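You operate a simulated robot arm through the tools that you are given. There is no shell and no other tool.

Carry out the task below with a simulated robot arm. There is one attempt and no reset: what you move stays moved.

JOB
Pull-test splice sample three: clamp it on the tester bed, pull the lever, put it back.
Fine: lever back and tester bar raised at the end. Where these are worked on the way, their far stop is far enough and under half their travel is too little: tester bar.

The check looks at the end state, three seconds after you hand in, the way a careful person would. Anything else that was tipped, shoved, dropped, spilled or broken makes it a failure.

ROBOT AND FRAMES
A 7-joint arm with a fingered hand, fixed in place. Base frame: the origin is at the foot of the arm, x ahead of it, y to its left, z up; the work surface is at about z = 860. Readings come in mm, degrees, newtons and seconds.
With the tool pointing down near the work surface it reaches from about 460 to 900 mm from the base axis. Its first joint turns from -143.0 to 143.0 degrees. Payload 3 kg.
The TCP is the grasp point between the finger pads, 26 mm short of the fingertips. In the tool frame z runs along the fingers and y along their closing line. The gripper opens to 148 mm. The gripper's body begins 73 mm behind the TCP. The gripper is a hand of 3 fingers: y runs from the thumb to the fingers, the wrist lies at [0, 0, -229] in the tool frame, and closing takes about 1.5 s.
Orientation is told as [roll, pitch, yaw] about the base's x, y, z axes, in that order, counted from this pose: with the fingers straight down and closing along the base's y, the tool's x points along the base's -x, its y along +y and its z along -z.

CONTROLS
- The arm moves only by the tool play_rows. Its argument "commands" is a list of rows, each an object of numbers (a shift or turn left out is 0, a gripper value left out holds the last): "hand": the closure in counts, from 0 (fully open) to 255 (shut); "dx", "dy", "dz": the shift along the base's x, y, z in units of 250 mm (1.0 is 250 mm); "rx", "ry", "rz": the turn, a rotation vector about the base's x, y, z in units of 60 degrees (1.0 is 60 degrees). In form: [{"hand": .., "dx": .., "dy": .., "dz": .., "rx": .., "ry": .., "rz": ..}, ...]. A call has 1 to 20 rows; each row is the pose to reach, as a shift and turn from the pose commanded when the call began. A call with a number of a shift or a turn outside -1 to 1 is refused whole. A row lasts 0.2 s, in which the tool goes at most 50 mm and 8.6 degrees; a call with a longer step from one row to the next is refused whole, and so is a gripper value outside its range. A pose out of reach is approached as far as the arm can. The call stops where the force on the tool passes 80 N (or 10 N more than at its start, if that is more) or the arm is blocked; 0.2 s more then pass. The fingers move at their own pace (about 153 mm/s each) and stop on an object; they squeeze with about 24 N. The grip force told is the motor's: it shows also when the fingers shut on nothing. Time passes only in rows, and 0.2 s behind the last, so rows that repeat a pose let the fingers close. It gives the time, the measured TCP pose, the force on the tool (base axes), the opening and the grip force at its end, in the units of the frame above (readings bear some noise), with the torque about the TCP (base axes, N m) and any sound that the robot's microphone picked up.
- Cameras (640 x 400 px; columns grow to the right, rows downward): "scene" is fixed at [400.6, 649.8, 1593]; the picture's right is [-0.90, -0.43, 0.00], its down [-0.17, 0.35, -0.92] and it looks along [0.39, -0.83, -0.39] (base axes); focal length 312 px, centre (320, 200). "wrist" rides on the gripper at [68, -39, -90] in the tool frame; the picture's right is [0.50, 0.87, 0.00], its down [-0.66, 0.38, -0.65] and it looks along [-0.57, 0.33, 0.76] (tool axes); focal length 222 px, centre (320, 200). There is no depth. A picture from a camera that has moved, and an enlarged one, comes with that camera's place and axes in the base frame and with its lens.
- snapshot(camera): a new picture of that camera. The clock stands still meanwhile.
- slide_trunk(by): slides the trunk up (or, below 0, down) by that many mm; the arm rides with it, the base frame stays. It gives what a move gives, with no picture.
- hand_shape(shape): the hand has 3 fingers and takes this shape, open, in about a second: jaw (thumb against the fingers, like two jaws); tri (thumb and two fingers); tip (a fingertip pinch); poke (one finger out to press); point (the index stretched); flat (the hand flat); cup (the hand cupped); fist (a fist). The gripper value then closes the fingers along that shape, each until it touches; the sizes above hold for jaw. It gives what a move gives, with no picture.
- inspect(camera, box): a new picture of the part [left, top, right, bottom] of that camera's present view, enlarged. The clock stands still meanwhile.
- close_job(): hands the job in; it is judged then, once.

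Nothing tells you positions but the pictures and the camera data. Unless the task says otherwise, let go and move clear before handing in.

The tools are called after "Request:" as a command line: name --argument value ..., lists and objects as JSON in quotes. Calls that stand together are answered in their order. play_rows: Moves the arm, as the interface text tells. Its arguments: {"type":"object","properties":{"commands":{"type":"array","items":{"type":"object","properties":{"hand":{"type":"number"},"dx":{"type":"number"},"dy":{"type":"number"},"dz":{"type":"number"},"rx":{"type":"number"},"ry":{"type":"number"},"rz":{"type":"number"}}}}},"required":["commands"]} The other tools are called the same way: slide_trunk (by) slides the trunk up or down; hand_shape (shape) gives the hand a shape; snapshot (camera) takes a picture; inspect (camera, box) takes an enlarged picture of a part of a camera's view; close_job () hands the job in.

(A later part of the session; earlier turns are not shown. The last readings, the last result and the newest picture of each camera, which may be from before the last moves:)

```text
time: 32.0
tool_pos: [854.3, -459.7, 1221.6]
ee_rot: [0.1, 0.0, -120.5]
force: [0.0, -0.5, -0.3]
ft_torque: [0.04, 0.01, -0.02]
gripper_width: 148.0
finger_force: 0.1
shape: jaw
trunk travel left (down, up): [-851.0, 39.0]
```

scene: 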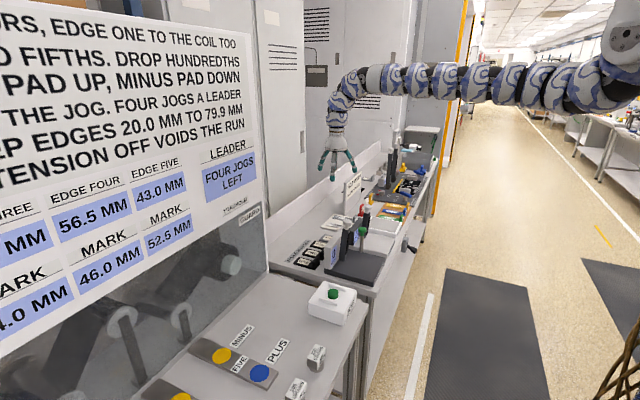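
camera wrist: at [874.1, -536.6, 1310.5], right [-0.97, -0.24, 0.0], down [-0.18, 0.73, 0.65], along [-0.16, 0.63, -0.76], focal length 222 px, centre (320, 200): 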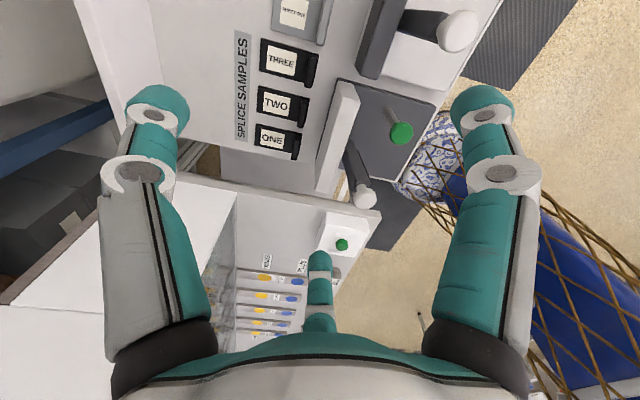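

Yaw −120° is reachable, so: pick at −30°, place at −120°. I'll turn back to −30° and test how low the arm can go from this trunk height.

Request:
play_rows --commands '[{"hand": 0, "rz": 0.14}, {"hand": 0, "rz": 0.28}, {"hand": 0, "rz": 0.42}, {"hand": 0, "rz": 0.56}, {"hand": 0, "rz": 0.7}, {"hand": 0, "rz": 0.84}, {"hand": 0, "rz": 0.98}]'

Request:
play_rows --commands '[{"hand": 0, "rz": 0.14}, {"hand": 0, "rz": 0.28}, {"hand": 0, "rz": 0.42}, {"hand": 0, "rz": 0.53}]'

Request:
play_rows --commands '[{"hand": 0, "dx": 0.02, "dy": 0.01, "dz": -0.14}, {"hand": 0, "dx": 0.045, "dy": 0.025, "dz": -0.28}, {"hand": 0, "dx": 0.045, "dy": 0.025, "dz": -0.4}, {"hand": 0, "dx": 0.045, "dy": 0.025, "dz": -0.4}]'

Request:
snapshot --camera "wrist"

Request:
snapshot --camera "scene"

```text
time: 33.6
tool_pos: [854.7, -459.3, 1221.3]
ee_rot: [0.0, 0.0, -61.5]
force: [0.4, 0.6, -0.4]
ft_torque: [0.03, -0.03, 0.0]
gripper_width: 148.1
finger_force: 0.0
shape: jaw
trunk travel left (down, up): [-851.0, 39.0]
```

```text
time: 34.6
tool_pos: [855.2, -459.8, 1221.0]
ee_rot: [0.0, 0.0, -29.8]
force: [-0.1, -0.8, 0.3]
ft_torque: [0.0, 0.01, 0.03]
gripper_width: 147.9
finger_force: 0.1
shape: jaw
trunk travel left (down, up): [-851.0, 39.0]
```

```text
time: 35.6
tool_pos: [866.5, -453.5, 1120.4]
ee_rot: [0.1, -0.1, -29.9]
force: [0.3, 0.6, -0.1]
ft_torque: [0.04, 0.01, 0.0]
gripper_width: 148.1
finger_force: 0.1
shape: jaw
trunk travel left (down, up): [-851.0, 39.0]
```

```text
taken
camera wrist: at [788.1, -454.8, 1210.1], right [0.0, 1.0, 0.0], down [0.76, 0.0, 0.65], along [0.65, 0.0, -0.76], focal length 222 px, centre (320, 200)
```

wrist: 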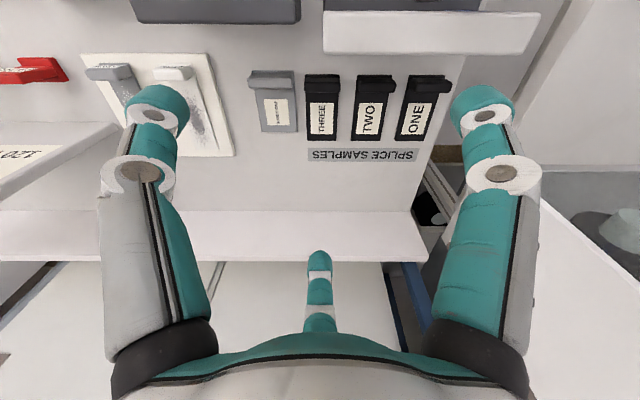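

```text
taken
```

scene: 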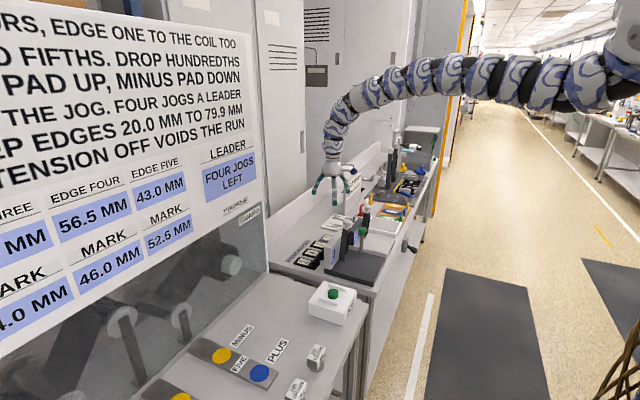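

This reached well: at trunk +200 the arm sits at (866, −453, 1120), sloping down from above, so it clears the bar knobs. The camera is now square to the samples; I'll enlarge.

Request:
inspect --camera "wrist" --box '[235, 0, 475, 170]'

Request:
inspect --camera "wrist" --box '[285, 55, 375, 150]'

```text
2.35 times, centred on (355, 85) of wrist
camera zoom: at [788.1, -454.8, 1210.1], right [0.0, 1.0, 0.0], down [0.76, 0.0, 0.65], along [0.65, 0.0, -0.76], focal length 523 px, centre (238, 471)
```

zoom: 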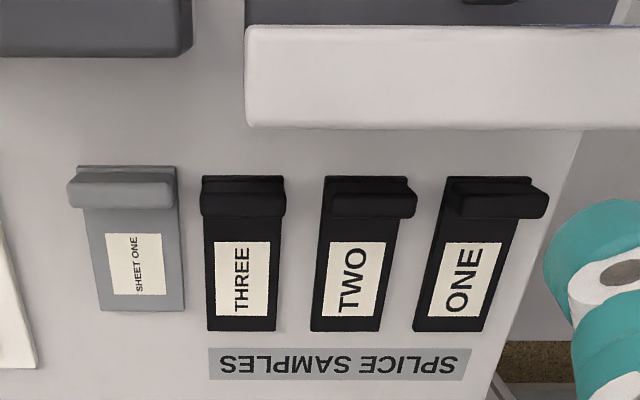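

```text
4.21 times, centred on (330, 102) of wrist
camera zoom: at [788.1, -454.8, 1210.1], right [0.0, 1.0, 0.0], down [0.76, 0.0, 0.65], along [0.65, 0.0, -0.76], focal length 935 px, centre (278, 610)
```

zoom: 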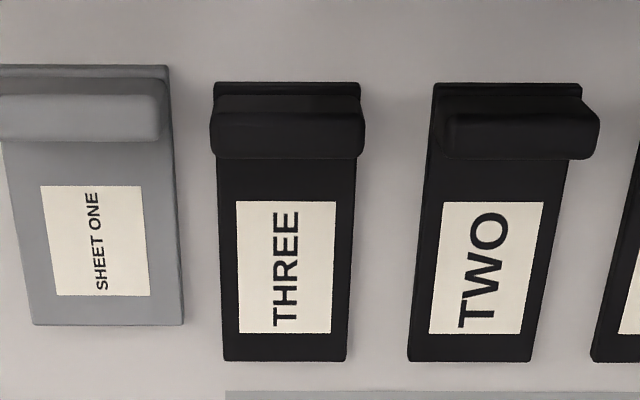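

From this square view: sample three's handle is x 861–872, y −476…−428, top z≈898; plate to x 957. The wall's back face is x≈818. I'll pre-close the hand to about 38 mm and check where the fingertips really sit.

Request:
play_rows --commands '[{"hand": 190}, {"hand": 190}, {"hand": 190}, {"hand": 190}, {"hand": 190}, {"hand": 190}]'

Request:
snapshot --camera "wrist"

Request:
inspect --camera "scene" --box '[295, 130, 375, 230]'

```text
time: 37.0
tool_pos: [865.4, -453.2, 1119.5]
ee_rot: [0.1, 0.0, -29.9]
force: [-0.3, -0.8, 0.0]
ft_torque: [0.02, -0.02, -0.02]
gripper_width: 38.1
finger_force: 0.1
shape: jaw
trunk travel left (down, up): [-851.0, 39.0]
```

```text
taken
camera wrist: at [788.1, -454.9, 1209.6], right [0.0, 1.0, 0.0], down [0.76, 0.0, 0.65], along [0.65, 0.0, -0.76], focal length 222 px, centre (320, 200)
```

wrist: 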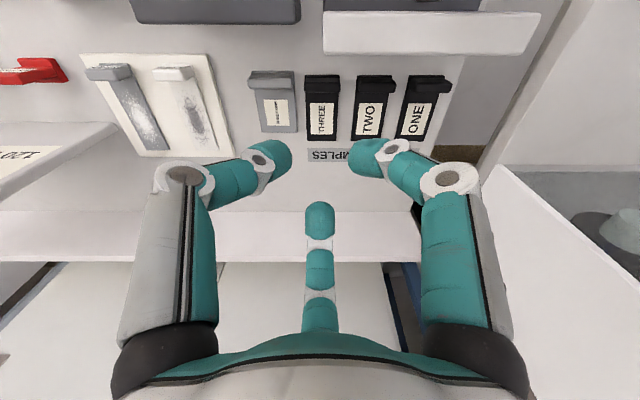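

```text
4.00 times, centred on (335, 180) of scene
camera zoom: at [400.6, 649.8, 1593.0], right [-0.9, -0.43, 0.0], down [-0.17, 0.35, -0.92], along [0.39, -0.83, -0.39], focal length 1248 px, centre (260, 280)
```

zoom: 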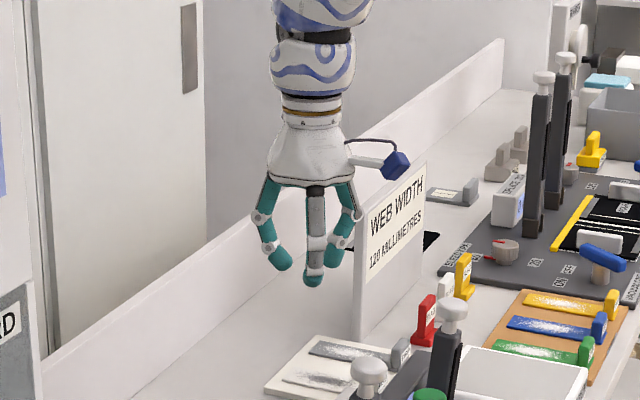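

Tip height checks out (about 24 mm below the TCP). I'll lift a little, tilt the hand 8° with its top toward +x so it clears the wall, then ride the trunk down.

Request:
play_rows --commands '[{"hand": 190, "dz": 0.11, "dx": -0.003, "dy": 0.002, "ry": 0.04}, {"hand": 190, "dz": 0.22, "dx": -0.006, "dy": 0.004, "ry": 0.09}, {"hand": 190, "dz": 0.32, "dx": -0.008, "dy": 0.005, "ry": 0.133}, {"hand": 190, "dz": 0.32, "dx": -0.008, "dy": 0.005, "ry": 0.133}]'

Request:
slide_trunk --by -200

Request:
snapshot --camera "wrist"

Request:
snapshot --camera "scene"

```text
time: 38.0
tool_pos: [864.4, -452.6, 1199.9]
ee_rot: [-4.0, 7.0, -30.1]
force: [0.6, 0.2, 0.8]
ft_torque: [-0.01, -0.01, 0.0]
gripper_width: 38.1
finger_force: 0.0
shape: jaw
trunk travel left (down, up): [-851.0, 39.0]
```

```text
time: 40.1
tool_pos: [864.0, -452.0, 1000.3]
ee_rot: [-4.0, 6.8, -30.1]
force: [0.8, 0.7, -0.2]
ft_torque: [0.04, -0.01, -0.02]
gripper_width: 37.9
finger_force: 0.0
shape: jaw
trunk travel left (down, up): [-651.0, 239.0]
```

```text
taken
camera wrist: at [800.2, -453.4, 1100.2], right [0.0, 1.0, 0.0], down [0.84, 0.0, 0.54], along [0.54, 0.0, -0.84], focal length 222 px, centre (320, 200)
```

wrist: 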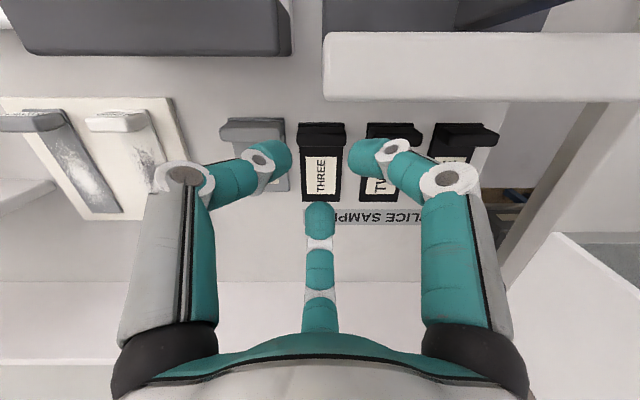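

```text
taken
```

scene: 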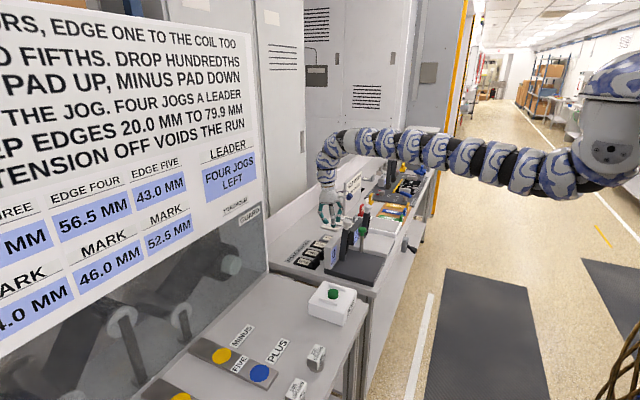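

Good: tilt is right, arm rides clear above the knobs, and the hand is behind the wall above sample three. I'll verify alignment closely before lowering.

Request:
inspect --camera "wrist" --box '[215, 20, 455, 220]'

Request:
inspect --camera "scene" --box '[280, 160, 370, 290]'

```text
2.00 times, centred on (335, 120) of wrist
camera zoom: at [800.2, -453.4, 1100.2], right [0.0, 1.0, 0.0], down [0.84, 0.0, 0.54], along [0.54, 0.0, -0.84], focal length 444 px, centre (290, 360)
```

zoom: 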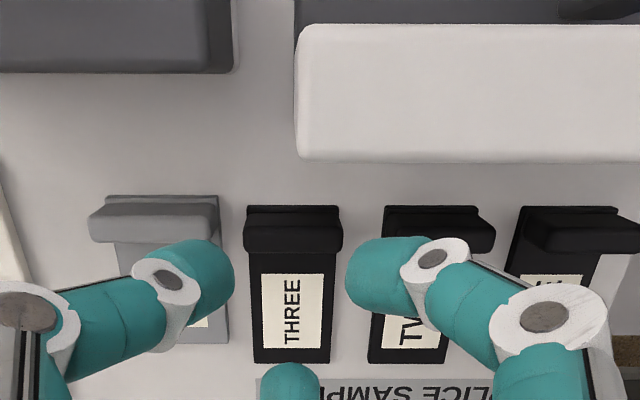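

```text
3.08 times, centred on (325, 225) of scene
camera zoom: at [400.6, 649.8, 1593.0], right [-0.9, -0.43, 0.0], down [-0.17, 0.35, -0.92], along [0.39, -0.83, -0.39], focal length 960 px, centre (305, 123)
```

zoom: 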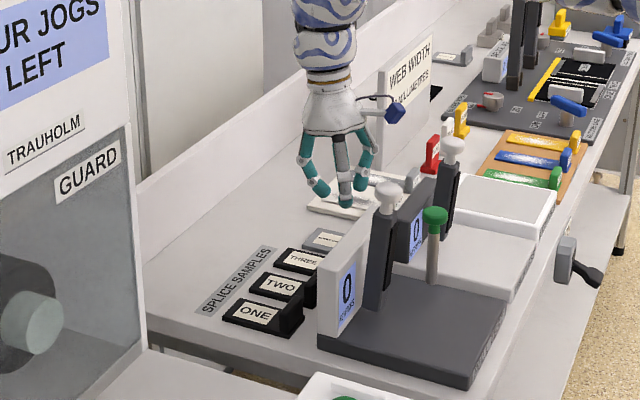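

Alignment confirmed: handle centre (866.5, −452). Lowering 60 mm first, to just above the handle top, then re-checking.

Request:
slide_trunk --by -60

Request:
snapshot --camera "wrist"

Request:
inspect --camera "scene" --box '[290, 180, 370, 270]'

```text
time: 41.1
tool_pos: [864.5, -451.6, 940.6]
ee_rot: [-4.0, 6.9, -30.1]
force: [0.1, 0.9, -0.1]
ft_torque: [0.0, -0.03, 0.0]
gripper_width: 38.1
finger_force: 0.1
shape: jaw
trunk travel left (down, up): [-591.0, 299.0]
```

```text
taken
camera wrist: at [800.1, -453.4, 1040.3], right [0.0, 1.0, 0.0], down [0.84, 0.0, 0.54], along [0.54, 0.0, -0.84], focal length 222 px, centre (320, 200)
```

wrist: 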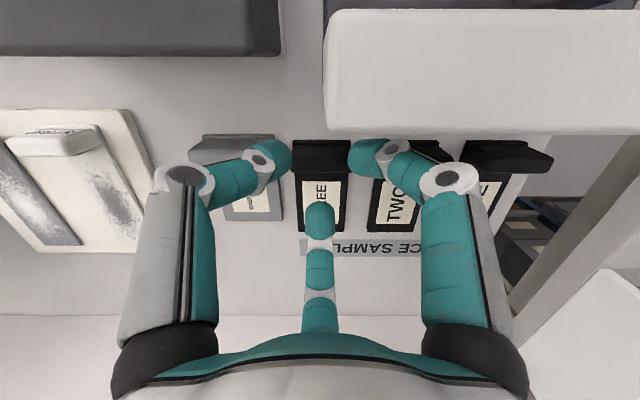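

```text
4.44 times, centred on (330, 225) of scene
camera zoom: at [400.6, 649.8, 1593.0], right [-0.9, -0.43, 0.0], down [-0.17, 0.35, -0.92], along [0.39, -0.83, -0.39], focal length 1386 px, centre (276, 89)
```

zoom: 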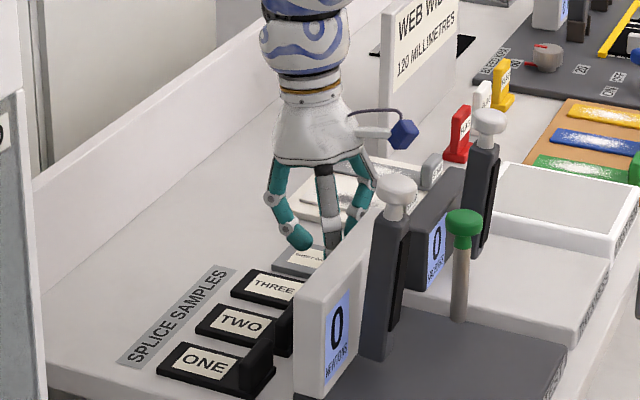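

The handle will pass between the two wall-side fingers and the lone plate-side finger with a few mm to spare. Lowering the last 38 mm with the trunk in two steps.

Request:
slide_trunk --by -25

Request:
slide_trunk --by -13

Request:
snapshot --camera "wrist"

Request:
inspect --camera "scene" --box '[290, 180, 370, 270]'

```text
time: 41.9
tool_pos: [864.2, -451.8, 914.9]
ee_rot: [-4.1, 6.8, -30.1]
force: [-0.5, -1.3, -0.7]
ft_torque: [0.01, 0.0, -0.02]
gripper_width: 38.0
finger_force: 0.0
shape: jaw
trunk travel left (down, up): [-566.0, 324.0]
```

```text
time: 42.5
tool_pos: [865.2, -452.7, 903.1]
ee_rot: [-4.0, 6.9, -30.1]
force: [0.0, 0.0, -0.3]
ft_torque: [-0.05, -0.01, -0.03]
gripper_width: 37.9
finger_force: 0.0
shape: jaw
trunk travel left (down, up): [-553.0, 337.0]
```

```text
taken
camera wrist: at [800.1, -453.4, 1002.2], right [0.0, 1.0, 0.0], down [0.84, 0.0, 0.54], along [0.54, 0.0, -0.84], focal length 222 px, centre (320, 200)
```

wrist: 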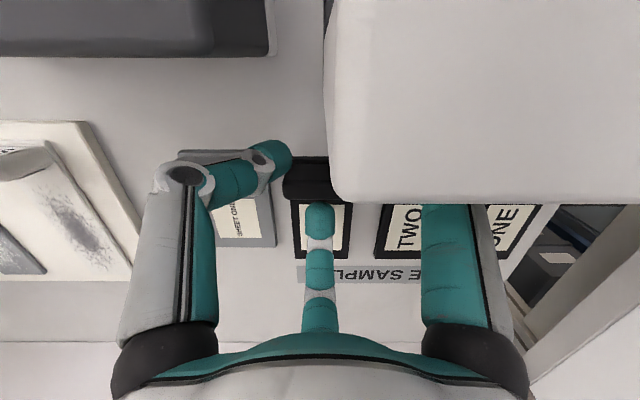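

```text
4.44 times, centred on (330, 225) of scene
camera zoom: at [400.6, 649.8, 1593.0], right [-0.9, -0.43, 0.0], down [-0.17, 0.35, -0.92], along [0.39, -0.83, -0.39], focal length 1386 px, centre (276, 89)
```

zoom: 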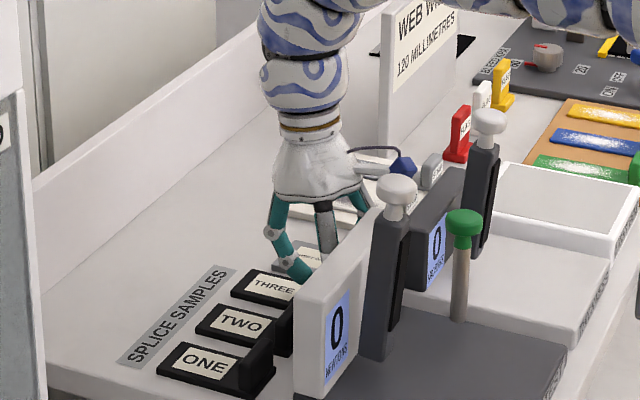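

No contact forces, and the hand straddles the handle of sample three. Closing the fingers now.

Request:
play_rows --commands '[{"hand": 205}, {"hand": 215}, {"hand": 225}, {"hand": 240}, {"hand": 255}, {"hand": 255}, {"hand": 255}, {"hand": 255}]'

Request:
snapshot --camera "wrist"

Request:
inspect --camera "scene" --box '[290, 180, 370, 270]'

```text
time: 44.3
tool_pos: [865.0, -451.3, 902.3]
ee_rot: [-4.0, 6.9, -30.2]
force: [-0.1, 0.2, 1.7]
ft_torque: [0.0, -0.13, -0.02]
gripper_width: 11.5
finger_force: 23.9
shape: jaw
trunk travel left (down, up): [-553.0, 337.0]
```

```text
taken
camera wrist: at [800.1, -453.5, 1002.1], right [0.0, 1.0, 0.0], down [0.84, 0.0, 0.54], along [0.54, 0.0, -0.84], focal length 222 px, centre (320, 200)
```

wrist: 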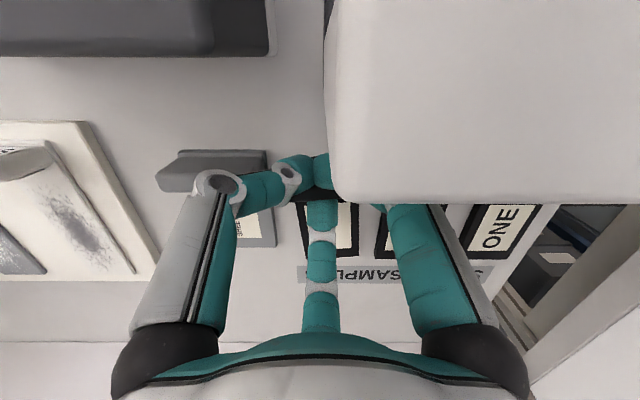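

```text
4.44 times, centred on (330, 225) of scene
camera zoom: at [400.6, 649.8, 1593.0], right [-0.9, -0.43, 0.0], down [-0.17, 0.35, -0.92], along [0.39, -0.83, -0.39], focal length 1386 px, centre (276, 89)
```

zoom: 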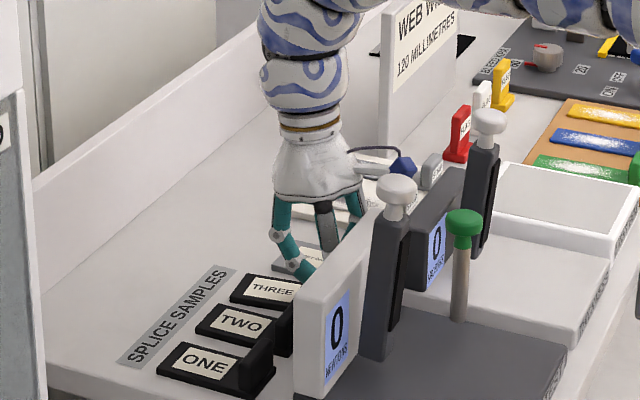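

The fingers stopped at 11.5 mm with 24 N — the handle's thickness. Lifting slightly to see whether the sample comes along.

Request:
slide_trunk --by 30

Request:
snapshot --camera "wrist"

Request:
inspect --camera "scene" --box '[290, 180, 370, 270]'

```text
time: 45.0
tool_pos: [863.9, -452.1, 932.2]
ee_rot: [-4.0, 6.9, -30.2]
force: [-0.5, 0.0, -0.1]
ft_torque: [0.0, 0.06, -0.02]
gripper_width: 11.1
finger_force: 23.7
shape: jaw
trunk travel left (down, up): [-583.0, 307.0]
```

```text
taken
camera wrist: at [800.4, -453.5, 1031.8], right [0.0, 1.0, 0.0], down [0.84, 0.0, 0.54], along [0.54, 0.0, -0.84], focal length 222 px, centre (320, 200)
```

wrist: 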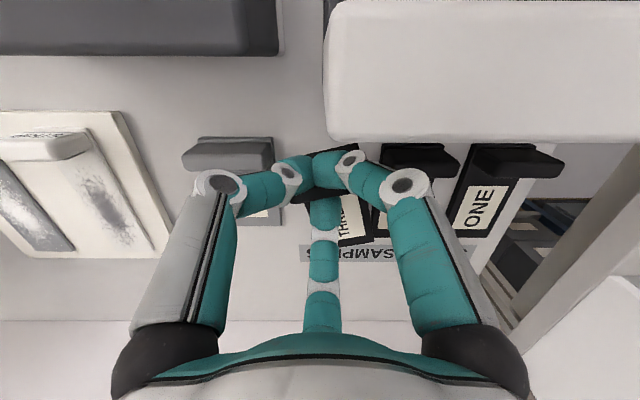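

```text
4.44 times, centred on (330, 225) of scene
camera zoom: at [400.6, 649.8, 1593.0], right [-0.9, -0.43, 0.0], down [-0.17, 0.35, -0.92], along [0.39, -0.83, -0.39], focal length 1386 px, centre (276, 89)
```

zoom: 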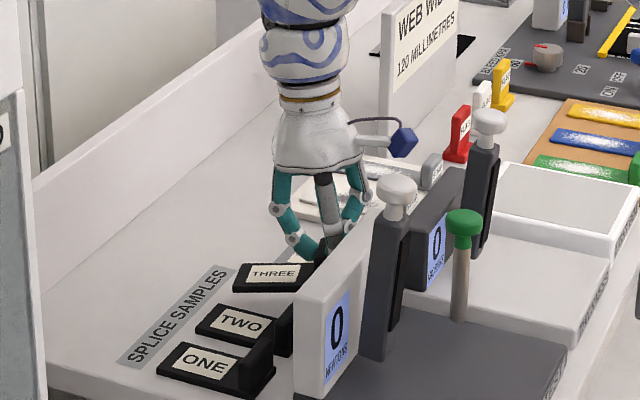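

The sample lifted and hangs about level; it seems to have turned slightly in the grip. Enlarging to measure its yaw and level.

Request:
inspect --camera "wrist" --box '[260, 120, 420, 260]'

Request:
inspect --camera "scene" --box '[305, 220, 345, 260]'

```text
2.86 times, centred on (340, 190) of wrist
camera zoom: at [800.4, -453.5, 1031.8], right [0.0, 1.0, 0.0], down [0.84, 0.0, 0.54], along [0.54, 0.0, -0.84], focal length 635 px, centre (263, 229)
```

zoom: 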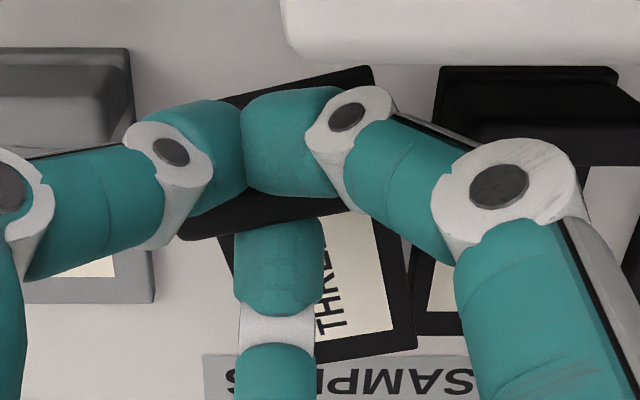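

```text
10.00 times, centred on (325, 240) of scene
camera zoom: at [400.6, 649.8, 1593.0], right [-0.9, -0.43, 0.0], down [-0.17, 0.35, -0.92], along [0.39, -0.83, -0.39], focal length 3119 px, centre (270, -200)
```

zoom: 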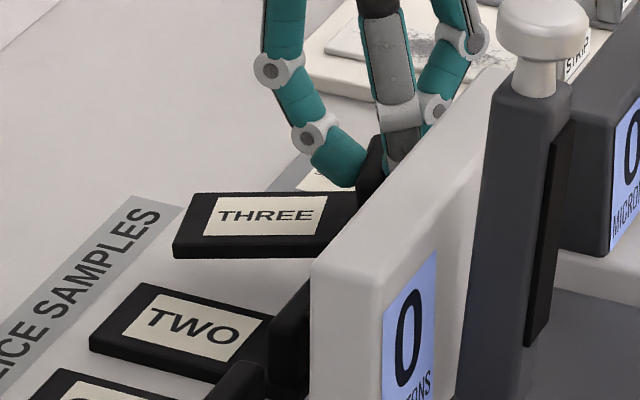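

Sample three is held; it has yawed about +12° and droops slightly at its far end. I'll raise it straight up with the trunk, well clear of the wall.

Request:
slide_trunk --by 150

Request:
slide_trunk --by 150

Request:
snapshot --camera "wrist"

Request:
inspect --camera "scene" --box '[280, 100, 380, 200]'

```text
time: 46.8
tool_pos: [864.0, -451.5, 1082.2]
ee_rot: [-4.0, 6.9, -29.9]
force: [0.4, 0.1, -0.3]
ft_torque: [-0.02, 0.0, -0.03]
gripper_width: 11.2
finger_force: 24.3
shape: jaw
trunk travel left (down, up): [-733.0, 157.0]
```

```text
time: 48.5
tool_pos: [863.7, -452.0, 1233.0]
ee_rot: [-4.0, 6.9, -30.1]
force: [-0.7, -0.2, -0.1]
ft_torque: [-0.01, 0.05, 0.0]
gripper_width: 11.5
finger_force: 24.1
shape: jaw
trunk travel left (down, up): [-883.0, 7.0]
```

```text
taken
camera wrist: at [800.4, -453.6, 1331.8], right [0.0, 1.0, 0.0], down [0.84, 0.0, 0.54], along [0.54, 0.0, -0.84], focal length 222 px, centre (320, 200)
```

wrist: 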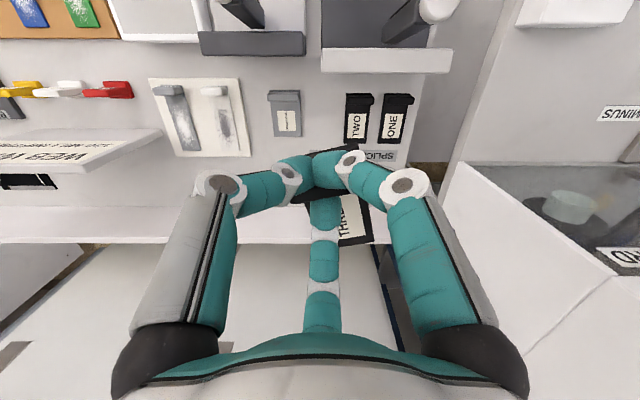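

```text
4.00 times, centred on (330, 150) of scene
camera zoom: at [400.6, 649.8, 1593.0], right [-0.9, -0.43, 0.0], down [-0.17, 0.35, -0.92], along [0.39, -0.83, -0.39], focal length 1248 px, centre (280, 400)
```

zoom: 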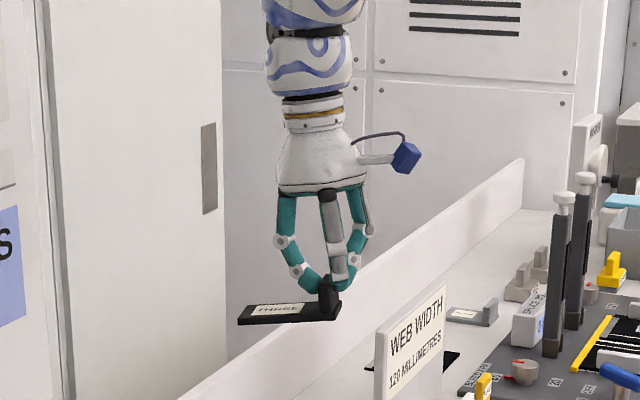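

Now I straighten the hand back to vertical at this height and look at the sample's level.

Request:
play_rows --commands '[{"hand": 255, "ry": -0.045}, {"hand": 255, "ry": -0.09}, {"hand": 255, "ry": -0.133}, {"hand": 255, "ry": -0.133}]'

Request:
inspect --camera "scene" --box '[300, 135, 360, 195]'

Request:
inspect --camera "wrist" --box '[260, 120, 420, 260]'

```text
time: 49.5
tool_pos: [864.2, -452.5, 1231.4]
ee_rot: [0.0, 0.0, -29.9]
force: [-0.6, 0.1, -0.4]
ft_torque: [0.04, 0.0, 0.01]
gripper_width: 11.4
finger_force: 24.2
shape: jaw
trunk travel left (down, up): [-883.0, 7.0]
```

```text
6.67 times, centred on (330, 165) of scene
camera zoom: at [400.6, 649.8, 1593.0], right [-0.9, -0.43, 0.0], down [-0.17, 0.35, -0.92], along [0.39, -0.83, -0.39], focal length 2079 px, centre (253, 433)
```

zoom: 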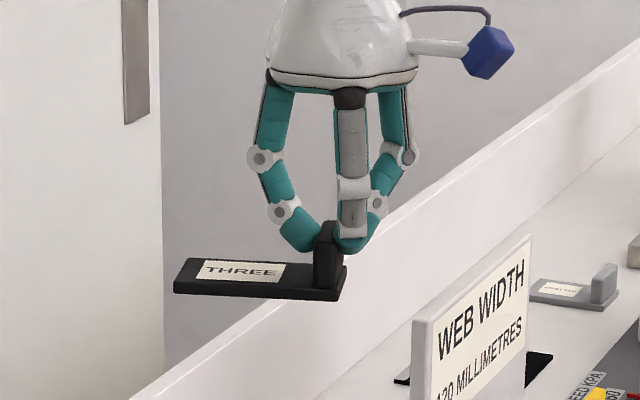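

```text
2.86 times, centred on (340, 190) of wrist
camera zoom: at [787.1, -453.5, 1321.8], right [0.0, 1.0, 0.0], down [0.76, 0.0, 0.65], along [0.65, 0.0, -0.76], focal length 635 px, centre (263, 229)
```

zoom: 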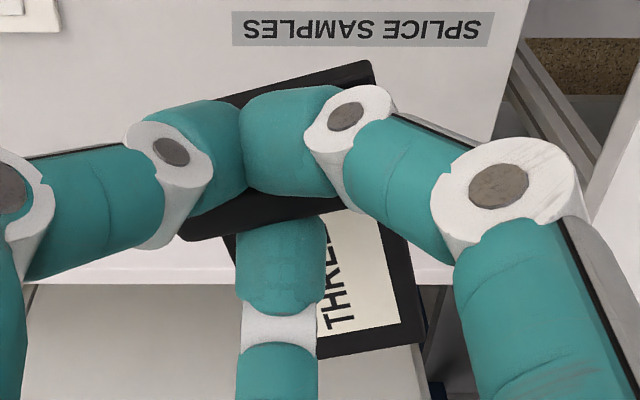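

With the hand vertical the sample is level (plate top ≈1192 at both ends), yawed about +16° in the grip. I'll turn the hand to yaw −136° so the plate lies exactly crosswise, handle toward +y.

Request:
play_rows --commands '[{"hand": 255, "rz": -0.13}, {"hand": 255, "rz": -0.26}, {"hand": 255, "rz": -0.39}, {"hand": 255, "rz": -0.52}, {"hand": 255, "rz": -0.65}, {"hand": 255, "rz": -0.78}, {"hand": 255, "rz": -0.91}, {"hand": 255, "rz": -1.0}]'

Request:
play_rows --commands '[{"hand": 255, "rz": -0.13}, {"hand": 255, "rz": -0.26}, {"hand": 255, "rz": -0.39}, {"hand": 255, "rz": -0.52}, {"hand": 255, "rz": -0.65}, {"hand": 255, "rz": -0.77}, {"hand": 255, "rz": -0.77}]'

Request:
snapshot --camera "wrist"

Request:
snapshot --camera "scene"

```text
time: 51.3
tool_pos: [864.6, -451.3, 1231.4]
ee_rot: [0.1, 0.0, -90.0]
force: [0.5, 0.8, -1.8]
ft_torque: [-0.01, 0.02, 0.0]
gripper_width: 11.0
finger_force: 24.5
shape: jaw
trunk travel left (down, up): [-883.0, 7.0]
```

```text
time: 52.9
tool_pos: [864.4, -453.7, 1232.6]
ee_rot: [0.0, 0.0, -136.1]
force: [0.4, -0.6, 0.0]
ft_torque: [0.04, 0.02, -0.01]
gripper_width: 11.2
finger_force: 24.0
shape: jaw
trunk travel left (down, up): [-883.0, 7.0]
```

```text
taken
camera wrist: at [886.6, -378.3, 1322.3], right [0.96, -0.28, 0.0], down [-0.21, -0.73, 0.65], along [-0.18, -0.63, -0.76], focal length 222 px, centre (320, 200)
```

wrist: 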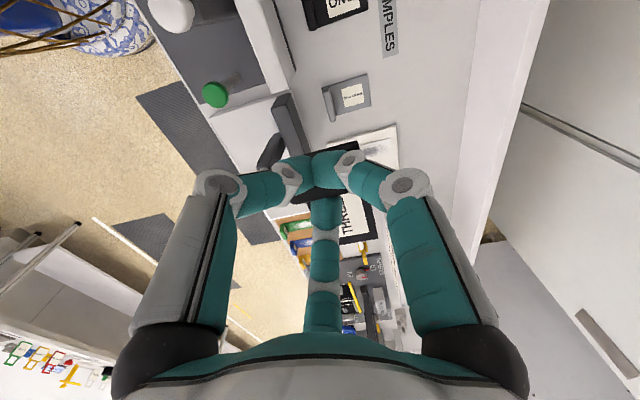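

```text
taken
```

scene: 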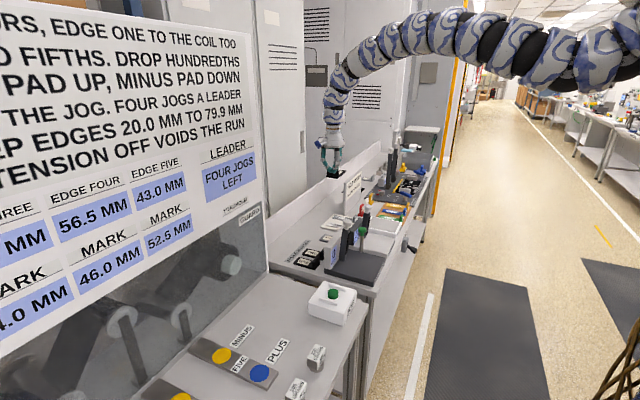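

Yaw −136° reached. Now I carry the sample inward along y≈−420, between the two bar knobs and above them, in checked steps.

Request:
play_rows --commands '[{"hand": 255, "dz": -0.15, "dy": 0.02}, {"hand": 255, "dz": -0.3, "dy": 0.05}, {"hand": 255, "dx": -0.15, "dy": 0.09, "dz": -0.33}, {"hand": 255, "dx": -0.3, "dy": 0.13, "dz": -0.36}, {"hand": 255, "dx": -0.3, "dy": 0.13, "dz": -0.36}]'

Request:
inspect --camera "scene" --box '[290, 110, 430, 260]'

```text
time: 54.1
tool_pos: [789.3, -421.1, 1141.9]
ee_rot: [-0.1, 0.1, -135.9]
force: [0.8, 0.1, -0.6]
ft_torque: [0.02, 0.04, 0.0]
gripper_width: 11.0
finger_force: 24.1
shape: jaw
trunk travel left (down, up): [-883.0, 7.0]
```

```text
2.67 times, centred on (360, 185) of scene
camera zoom: at [400.6, 649.8, 1593.0], right [-0.9, -0.43, 0.0], down [-0.17, 0.35, -0.92], along [0.39, -0.83, -0.39], focal length 832 px, centre (213, 240)
```

zoom: 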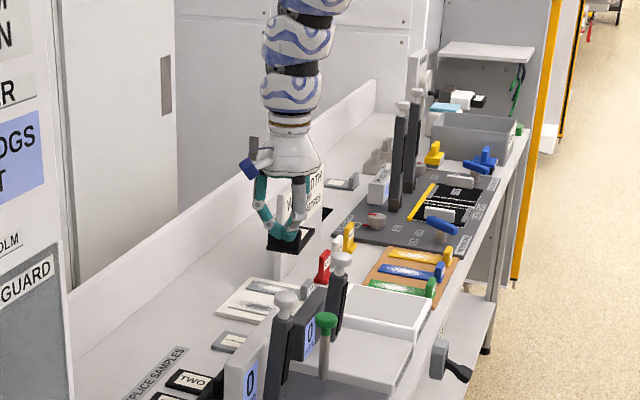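

All reachable. Continuing inward to x≈690.

Request:
play_rows --commands '[{"hand": 255, "dx": -0.14, "dz": -0.02}, {"hand": 255, "dx": -0.27, "dz": -0.04}, {"hand": 255, "dx": -0.4, "dz": -0.06}, {"hand": 255, "dx": -0.4, "dz": -0.06}]'

Request:
inspect --camera "scene" --box '[290, 110, 430, 260]'

```text
time: 55.1
tool_pos: [723.3, -432.5, 1097.7]
ee_rot: [0.0, -0.1, -136.0]
force: [-0.1, 0.2, -1.3]
ft_torque: [0.0, 0.01, -0.01]
gripper_width: 10.9
finger_force: 24.4
shape: jaw
out of reach, approached as far as the arm can: row 1, 2, 3, 4
trunk travel left (down, up): [-883.0, 7.0]
```

```text
2.67 times, centred on (360, 185) of scene
camera zoom: at [400.6, 649.8, 1593.0], right [-0.9, -0.43, 0.0], down [-0.17, 0.35, -0.92], along [0.39, -0.83, -0.39], focal length 832 px, centre (213, 240)
```

zoom: 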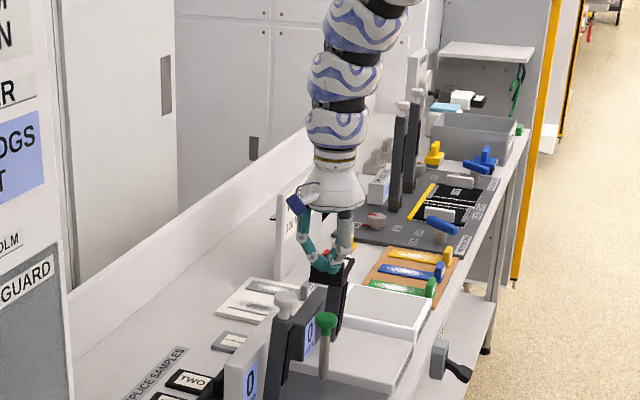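

The arm settled at (723, −432, 1098), near a limit. I'll try a small inward/+y step at slightly lower height, still above the lever knob.

Request:
play_rows --commands '[{"hand": 255, "dx": -0.05, "dy": 0.08, "dz": -0.02}, {"hand": 255, "dx": -0.1, "dy": 0.16, "dz": -0.04}, {"hand": 255, "dx": -0.1, "dy": 0.16, "dz": -0.04}]'

Request:
snapshot --camera "scene"

Request:
snapshot --camera "wrist"

```text
time: 55.9
tool_pos: [710.3, -396.2, 1074.0]
ee_rot: [0.0, -0.1, -136.0]
force: [-0.3, -0.3, 0.7]
ft_torque: [0.0, -0.02, -0.03]
gripper_width: 10.6
finger_force: 24.2
shape: jaw
out of reach, approached as far as the arm can: row 1, 2, 3
trunk travel left (down, up): [-883.0, 7.0]
```

```text
taken
```

scene: 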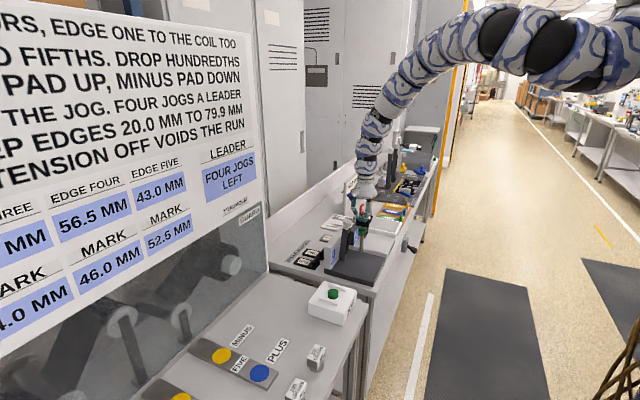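

```text
taken
camera wrist: at [733.6, -322.5, 1164.3], right [0.96, -0.28, 0.0], down [-0.21, -0.73, 0.65], along [-0.18, -0.63, -0.76], focal length 222 px, centre (320, 200)
```

wrist: 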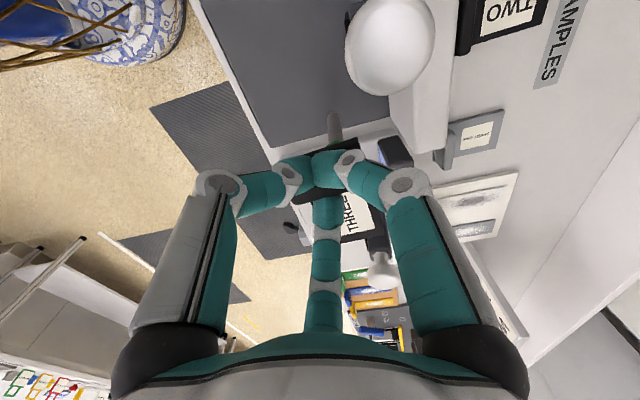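

I suspect the yaw is at the last joint's limit as the arm swings toward +y. I'll give back 14° of yaw and retry a small step, keeping height above the lever knob.

Request:
play_rows --commands '[{"hand": 255, "rz": 0.12, "dz": 0.04}, {"hand": 255, "rz": 0.24, "dz": 0.08}, {"hand": 255, "rz": 0.24, "dz": 0.08}]'

Request:
play_rows --commands '[{"hand": 255, "dx": -0.06, "dy": 0.06}, {"hand": 255, "dx": -0.1, "dy": 0.12}, {"hand": 255, "dx": -0.1, "dy": 0.12}]'

```text
time: 56.7
tool_pos: [720.4, -399.7, 1085.5]
ee_rot: [0.1, 0.0, -121.7]
force: [0.3, -0.2, -0.7]
ft_torque: [-0.01, 0.01, 0.02]
gripper_width: 10.8
finger_force: 24.2
shape: jaw
out of reach, approached as far as the arm can: row 1, 2, 3
trunk travel left (down, up): [-883.0, 7.0]
```

```text
time: 57.5
tool_pos: [713.1, -376.0, 1069.2]
ee_rot: [0.0, 0.1, -121.7]
force: [0.2, 0.1, -1.0]
ft_torque: [0.01, 0.0, -0.01]
gripper_width: 10.8
finger_force: 24.5
shape: jaw
out of reach, approached as far as the arm can: row 1, 2, 3
trunk travel left (down, up): [-883.0, 7.0]
```

The limit is clearly the upper arm reaching horizontal: closer in means lower. I'll raise the trunk its last 7 mm, step back over to y≈−425 with the yaw restored, and then pass inward over the lever knob where I have more height.

Request:
slide_trunk --by 7

Request:
play_rows --commands '[{"hand": 255, "dy": -0.07, "dz": 0.02, "rz": -0.08}, {"hand": 255, "dy": -0.14, "dz": 0.035, "rz": -0.16}, {"hand": 255, "dy": -0.196, "dz": 0.05, "rz": -0.238}, {"hand": 255, "dy": -0.196, "dz": 0.05, "rz": -0.238}]'

Request:
inspect --camera "scene" --box '[310, 140, 410, 260]'

Request:
snapshot --camera "wrist"

```text
time: 58.1
tool_pos: [713.5, -374.4, 1076.3]
ee_rot: [-0.1, 0.0, -121.7]
force: [0.5, -0.1, -0.2]
ft_torque: [0.02, 0.01, -0.02]
gripper_width: 10.8
finger_force: 24.0
shape: jaw
trunk travel left (down, up): [-890.0, 0.0]
```

```text
time: 59.1
tool_pos: [713.5, -424.8, 1088.4]
ee_rot: [0.0, 0.0, -135.9]
force: [0.0, 1.0, -0.4]
ft_torque: [0.01, 0.04, 0.02]
gripper_width: 10.9
finger_force: 23.8
shape: jaw
trunk travel left (down, up): [-890.0, 0.0]
```

```text
3.33 times, centred on (360, 200) of scene
camera zoom: at [400.6, 649.8, 1593.0], right [-0.9, -0.43, 0.0], down [-0.17, 0.35, -0.92], along [0.39, -0.83, -0.39], focal length 1040 px, centre (187, 200)
```

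zoom: 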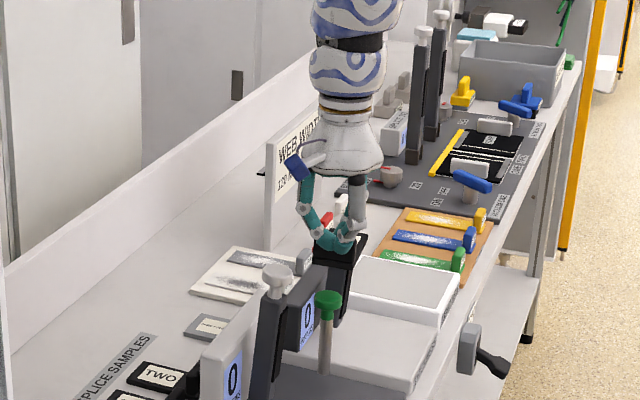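

```text
taken
camera wrist: at [735.3, -351.0, 1177.7], right [0.96, -0.28, 0.0], down [-0.21, -0.73, 0.65], along [-0.18, -0.63, -0.76], focal length 222 px, centre (320, 200)
```

wrist: 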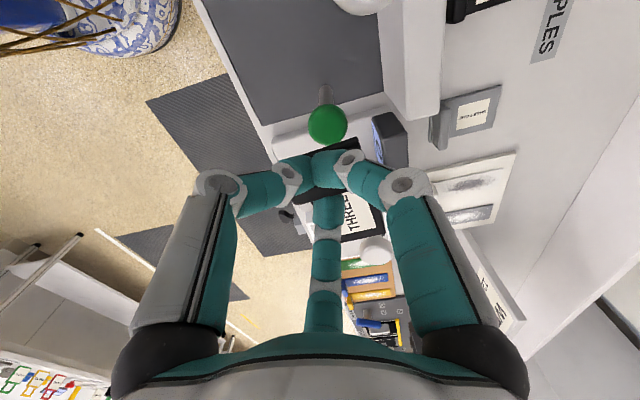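

The model holds. Now inward past the lever with margin above its knob.

Request:
play_rows --commands '[{"hand": 255, "dx": -0.075, "dz": -0.04}, {"hand": 255, "dx": -0.15, "dz": -0.09}, {"hand": 255, "dx": -0.274, "dz": -0.165}, {"hand": 255, "dx": -0.274, "dz": -0.165}]'

Request:
snapshot --camera "wrist"

Request:
inspect --camera "scene" --box '[310, 140, 430, 280]'

```text
time: 60.1
tool_pos: [687.9, -437.7, 1074.5]
ee_rot: [-0.3, -0.1, -135.9]
force: [0.1, 0.0, -1.1]
ft_torque: [0.04, 0.02, 0.02]
gripper_width: 10.7
finger_force: 24.5
shape: jaw
out of reach, approached as far as the arm can: row 2, 3, 4
trunk travel left (down, up): [-890.0, 0.0]
```

```text
taken
camera wrist: at [710.6, -364.6, 1164.7], right [0.96, -0.27, 0.0], down [-0.21, -0.73, 0.65], along [-0.18, -0.63, -0.76], focal length 222 px, centre (320, 200)
```

wrist: 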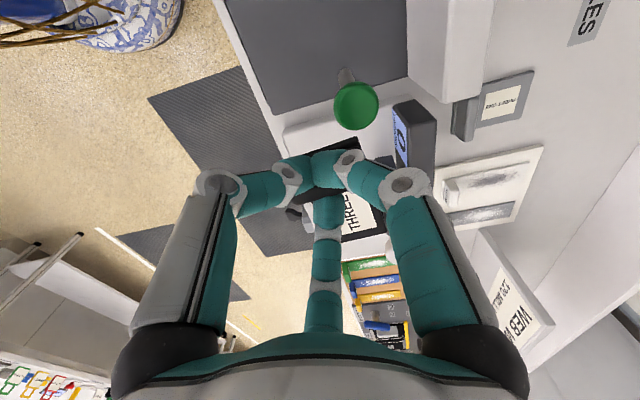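

```text
2.86 times, centred on (370, 210) of scene
camera zoom: at [400.6, 649.8, 1593.0], right [-0.9, -0.43, 0.0], down [-0.17, 0.35, -0.92], along [0.39, -0.83, -0.39], focal length 891 px, centre (177, 171)
```

zoom: 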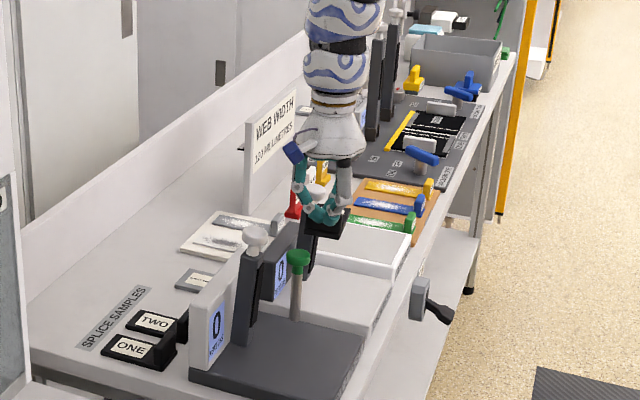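

I'll aim a bit lower as I move inward — the plate is now nearly past the lever knob.

Request:
play_rows --commands '[{"hand": 255, "dx": -0.046, "dy": 0.02, "dz": -0.05}, {"hand": 255, "dx": -0.1, "dy": 0.04, "dz": -0.14}, {"hand": 255, "dx": -0.1, "dy": 0.04, "dz": -0.14}]'

Request:
inspect --camera "scene" --box '[310, 140, 430, 280]'

```text
time: 60.9
tool_pos: [671.2, -431.4, 1037.9]
ee_rot: [-0.2, -0.1, -135.8]
force: [-1.1, -0.1, -0.4]
ft_torque: [0.05, -0.02, 0.01]
gripper_width: 10.5
finger_force: 24.2
shape: jaw
out of reach, approached as far as the arm can: row 1, 2, 3
trunk travel left (down, up): [-890.0, 0.0]
```

```text
2.86 times, centred on (370, 210) of scene
camera zoom: at [400.6, 649.8, 1593.0], right [-0.9, -0.43, 0.0], down [-0.17, 0.35, -0.92], along [0.39, -0.83, -0.39], focal length 891 px, centre (177, 171)
```

zoom: 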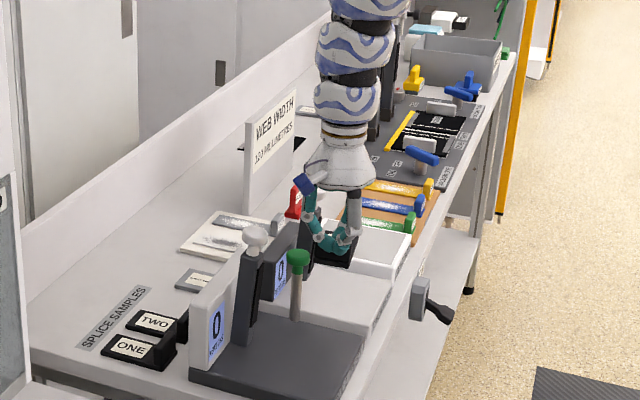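

Again a limit, this time at (671, −431, 1038). The plate is past the lever knob now. I'll probe which small moves are free: first straight down.

Request:
play_rows --commands '[{"hand": 255, "dz": -0.06}, {"hand": 255, "dz": -0.12}, {"hand": 255, "dz": -0.12}]'

Request:
snapshot --camera "wrist"

Request:
snapshot --camera "scene"

```text
time: 61.7
tool_pos: [671.6, -429.3, 1007.5]
ee_rot: [-0.1, 0.0, -136.0]
force: [0.3, 0.3, -0.1]
ft_torque: [0.0, 0.02, 0.0]
gripper_width: 10.7
finger_force: 23.6
shape: jaw
trunk travel left (down, up): [-890.0, 0.0]
```

```text
taken
camera wrist: at [692.7, -357.0, 1097.2], right [0.96, -0.27, 0.0], down [-0.21, -0.73, 0.65], along [-0.18, -0.63, -0.76], focal length 222 px, centre (320, 200)
```

wrist: 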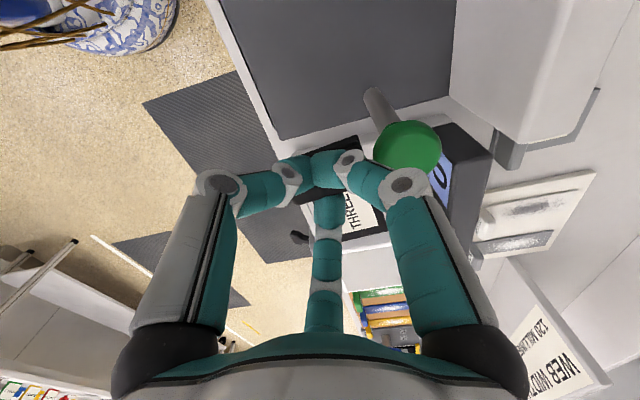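

```text
taken
```

scene: 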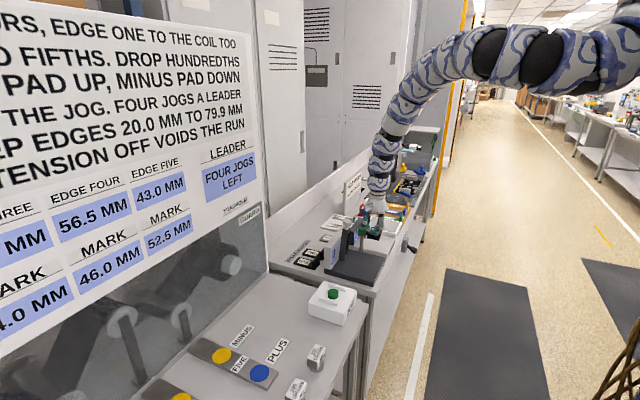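

The lever's knob is now close beside one finger, so I'll move straight away from it in −x.

Request:
play_rows --commands '[{"hand": 255, "dx": -0.06}, {"hand": 255, "dx": -0.12}, {"hand": 255, "dx": -0.18}, {"hand": 255, "dx": -0.18}]'

Request:
snapshot --camera "wrist"

```text
time: 62.7
tool_pos: [655.8, -430.0, 1008.2]
ee_rot: [-0.1, 0.1, -135.9]
force: [0.0, 0.3, -0.5]
ft_torque: [0.03, -0.02, 0.0]
gripper_width: 10.6
finger_force: 24.2
shape: jaw
out of reach, approached as far as the arm can: row 2, 3, 4
trunk travel left (down, up): [-890.0, 0.0]
```

```text
taken
camera wrist: at [678.3, -356.7, 1097.5], right [0.96, -0.27, 0.0], down [-0.21, -0.73, 0.65], along [-0.18, -0.63, -0.76], focal length 222 px, centre (320, 200)
```

wrist: 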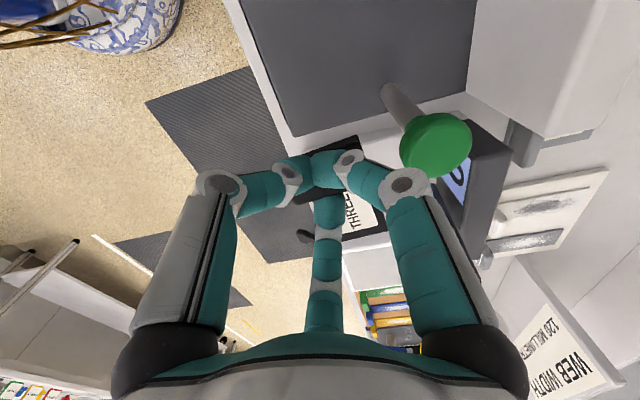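

I now understand the limits: the wrist must stay roughly 900+ mm from the shoulder. Leaning the hand's top toward +x keeps the wrist out while the sample moves in, so I'll lean 15° and shift −x away from the lever.

Request:
play_rows --commands '[{"hand": 255, "ry": 0.1}, {"hand": 255, "dx": -0.05, "ry": 0.2}, {"hand": 255, "dx": -0.11, "ry": 0.25}, {"hand": 255, "dx": -0.16, "ry": 0.25}, {"hand": 255, "dx": -0.16, "ry": 0.25}]'

Request:
snapshot --camera "wrist"

Request:
inspect --camera "scene" --box '[310, 150, 430, 290]'

```text
time: 63.9
tool_pos: [616.1, -429.4, 1007.8]
ee_rot: [-10.7, -10.8, -134.9]
force: [0.2, -0.4, -1.1]
ft_torque: [0.01, 0.0, 0.0]
gripper_width: 10.5
finger_force: 24.4
shape: jaw
trunk travel left (down, up): [-890.0, 0.0]
```

```text
taken
camera wrist: at [660.4, -355.7, 1088.5], right [0.93, -0.27, -0.25], down [-0.03, -0.73, 0.68], along [-0.37, -0.63, -0.68], focal length 222 px, centre (320, 200)
```

wrist: 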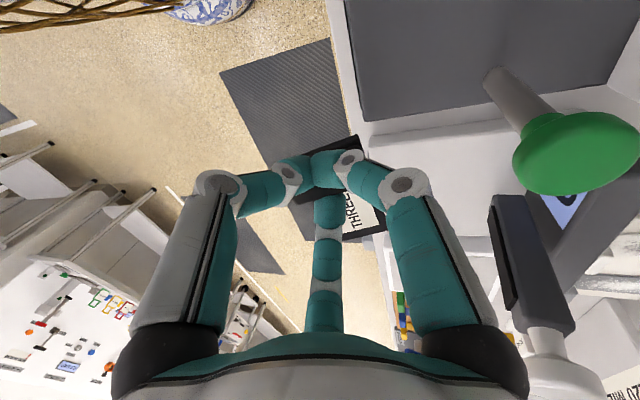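

```text
2.86 times, centred on (370, 220) of scene
camera zoom: at [400.6, 649.8, 1593.0], right [-0.9, -0.43, 0.0], down [-0.17, 0.35, -0.92], along [0.39, -0.83, -0.39], focal length 891 px, centre (177, 143)
```

zoom: 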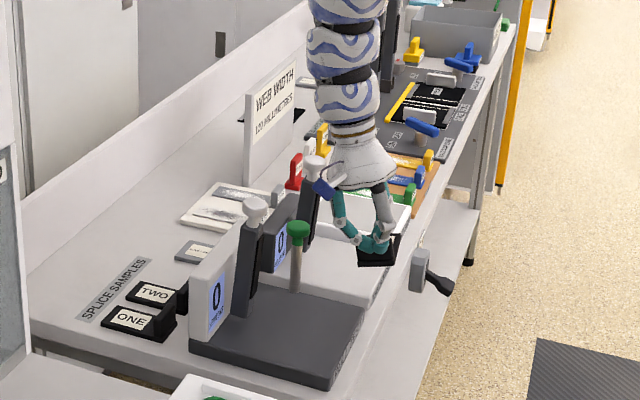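

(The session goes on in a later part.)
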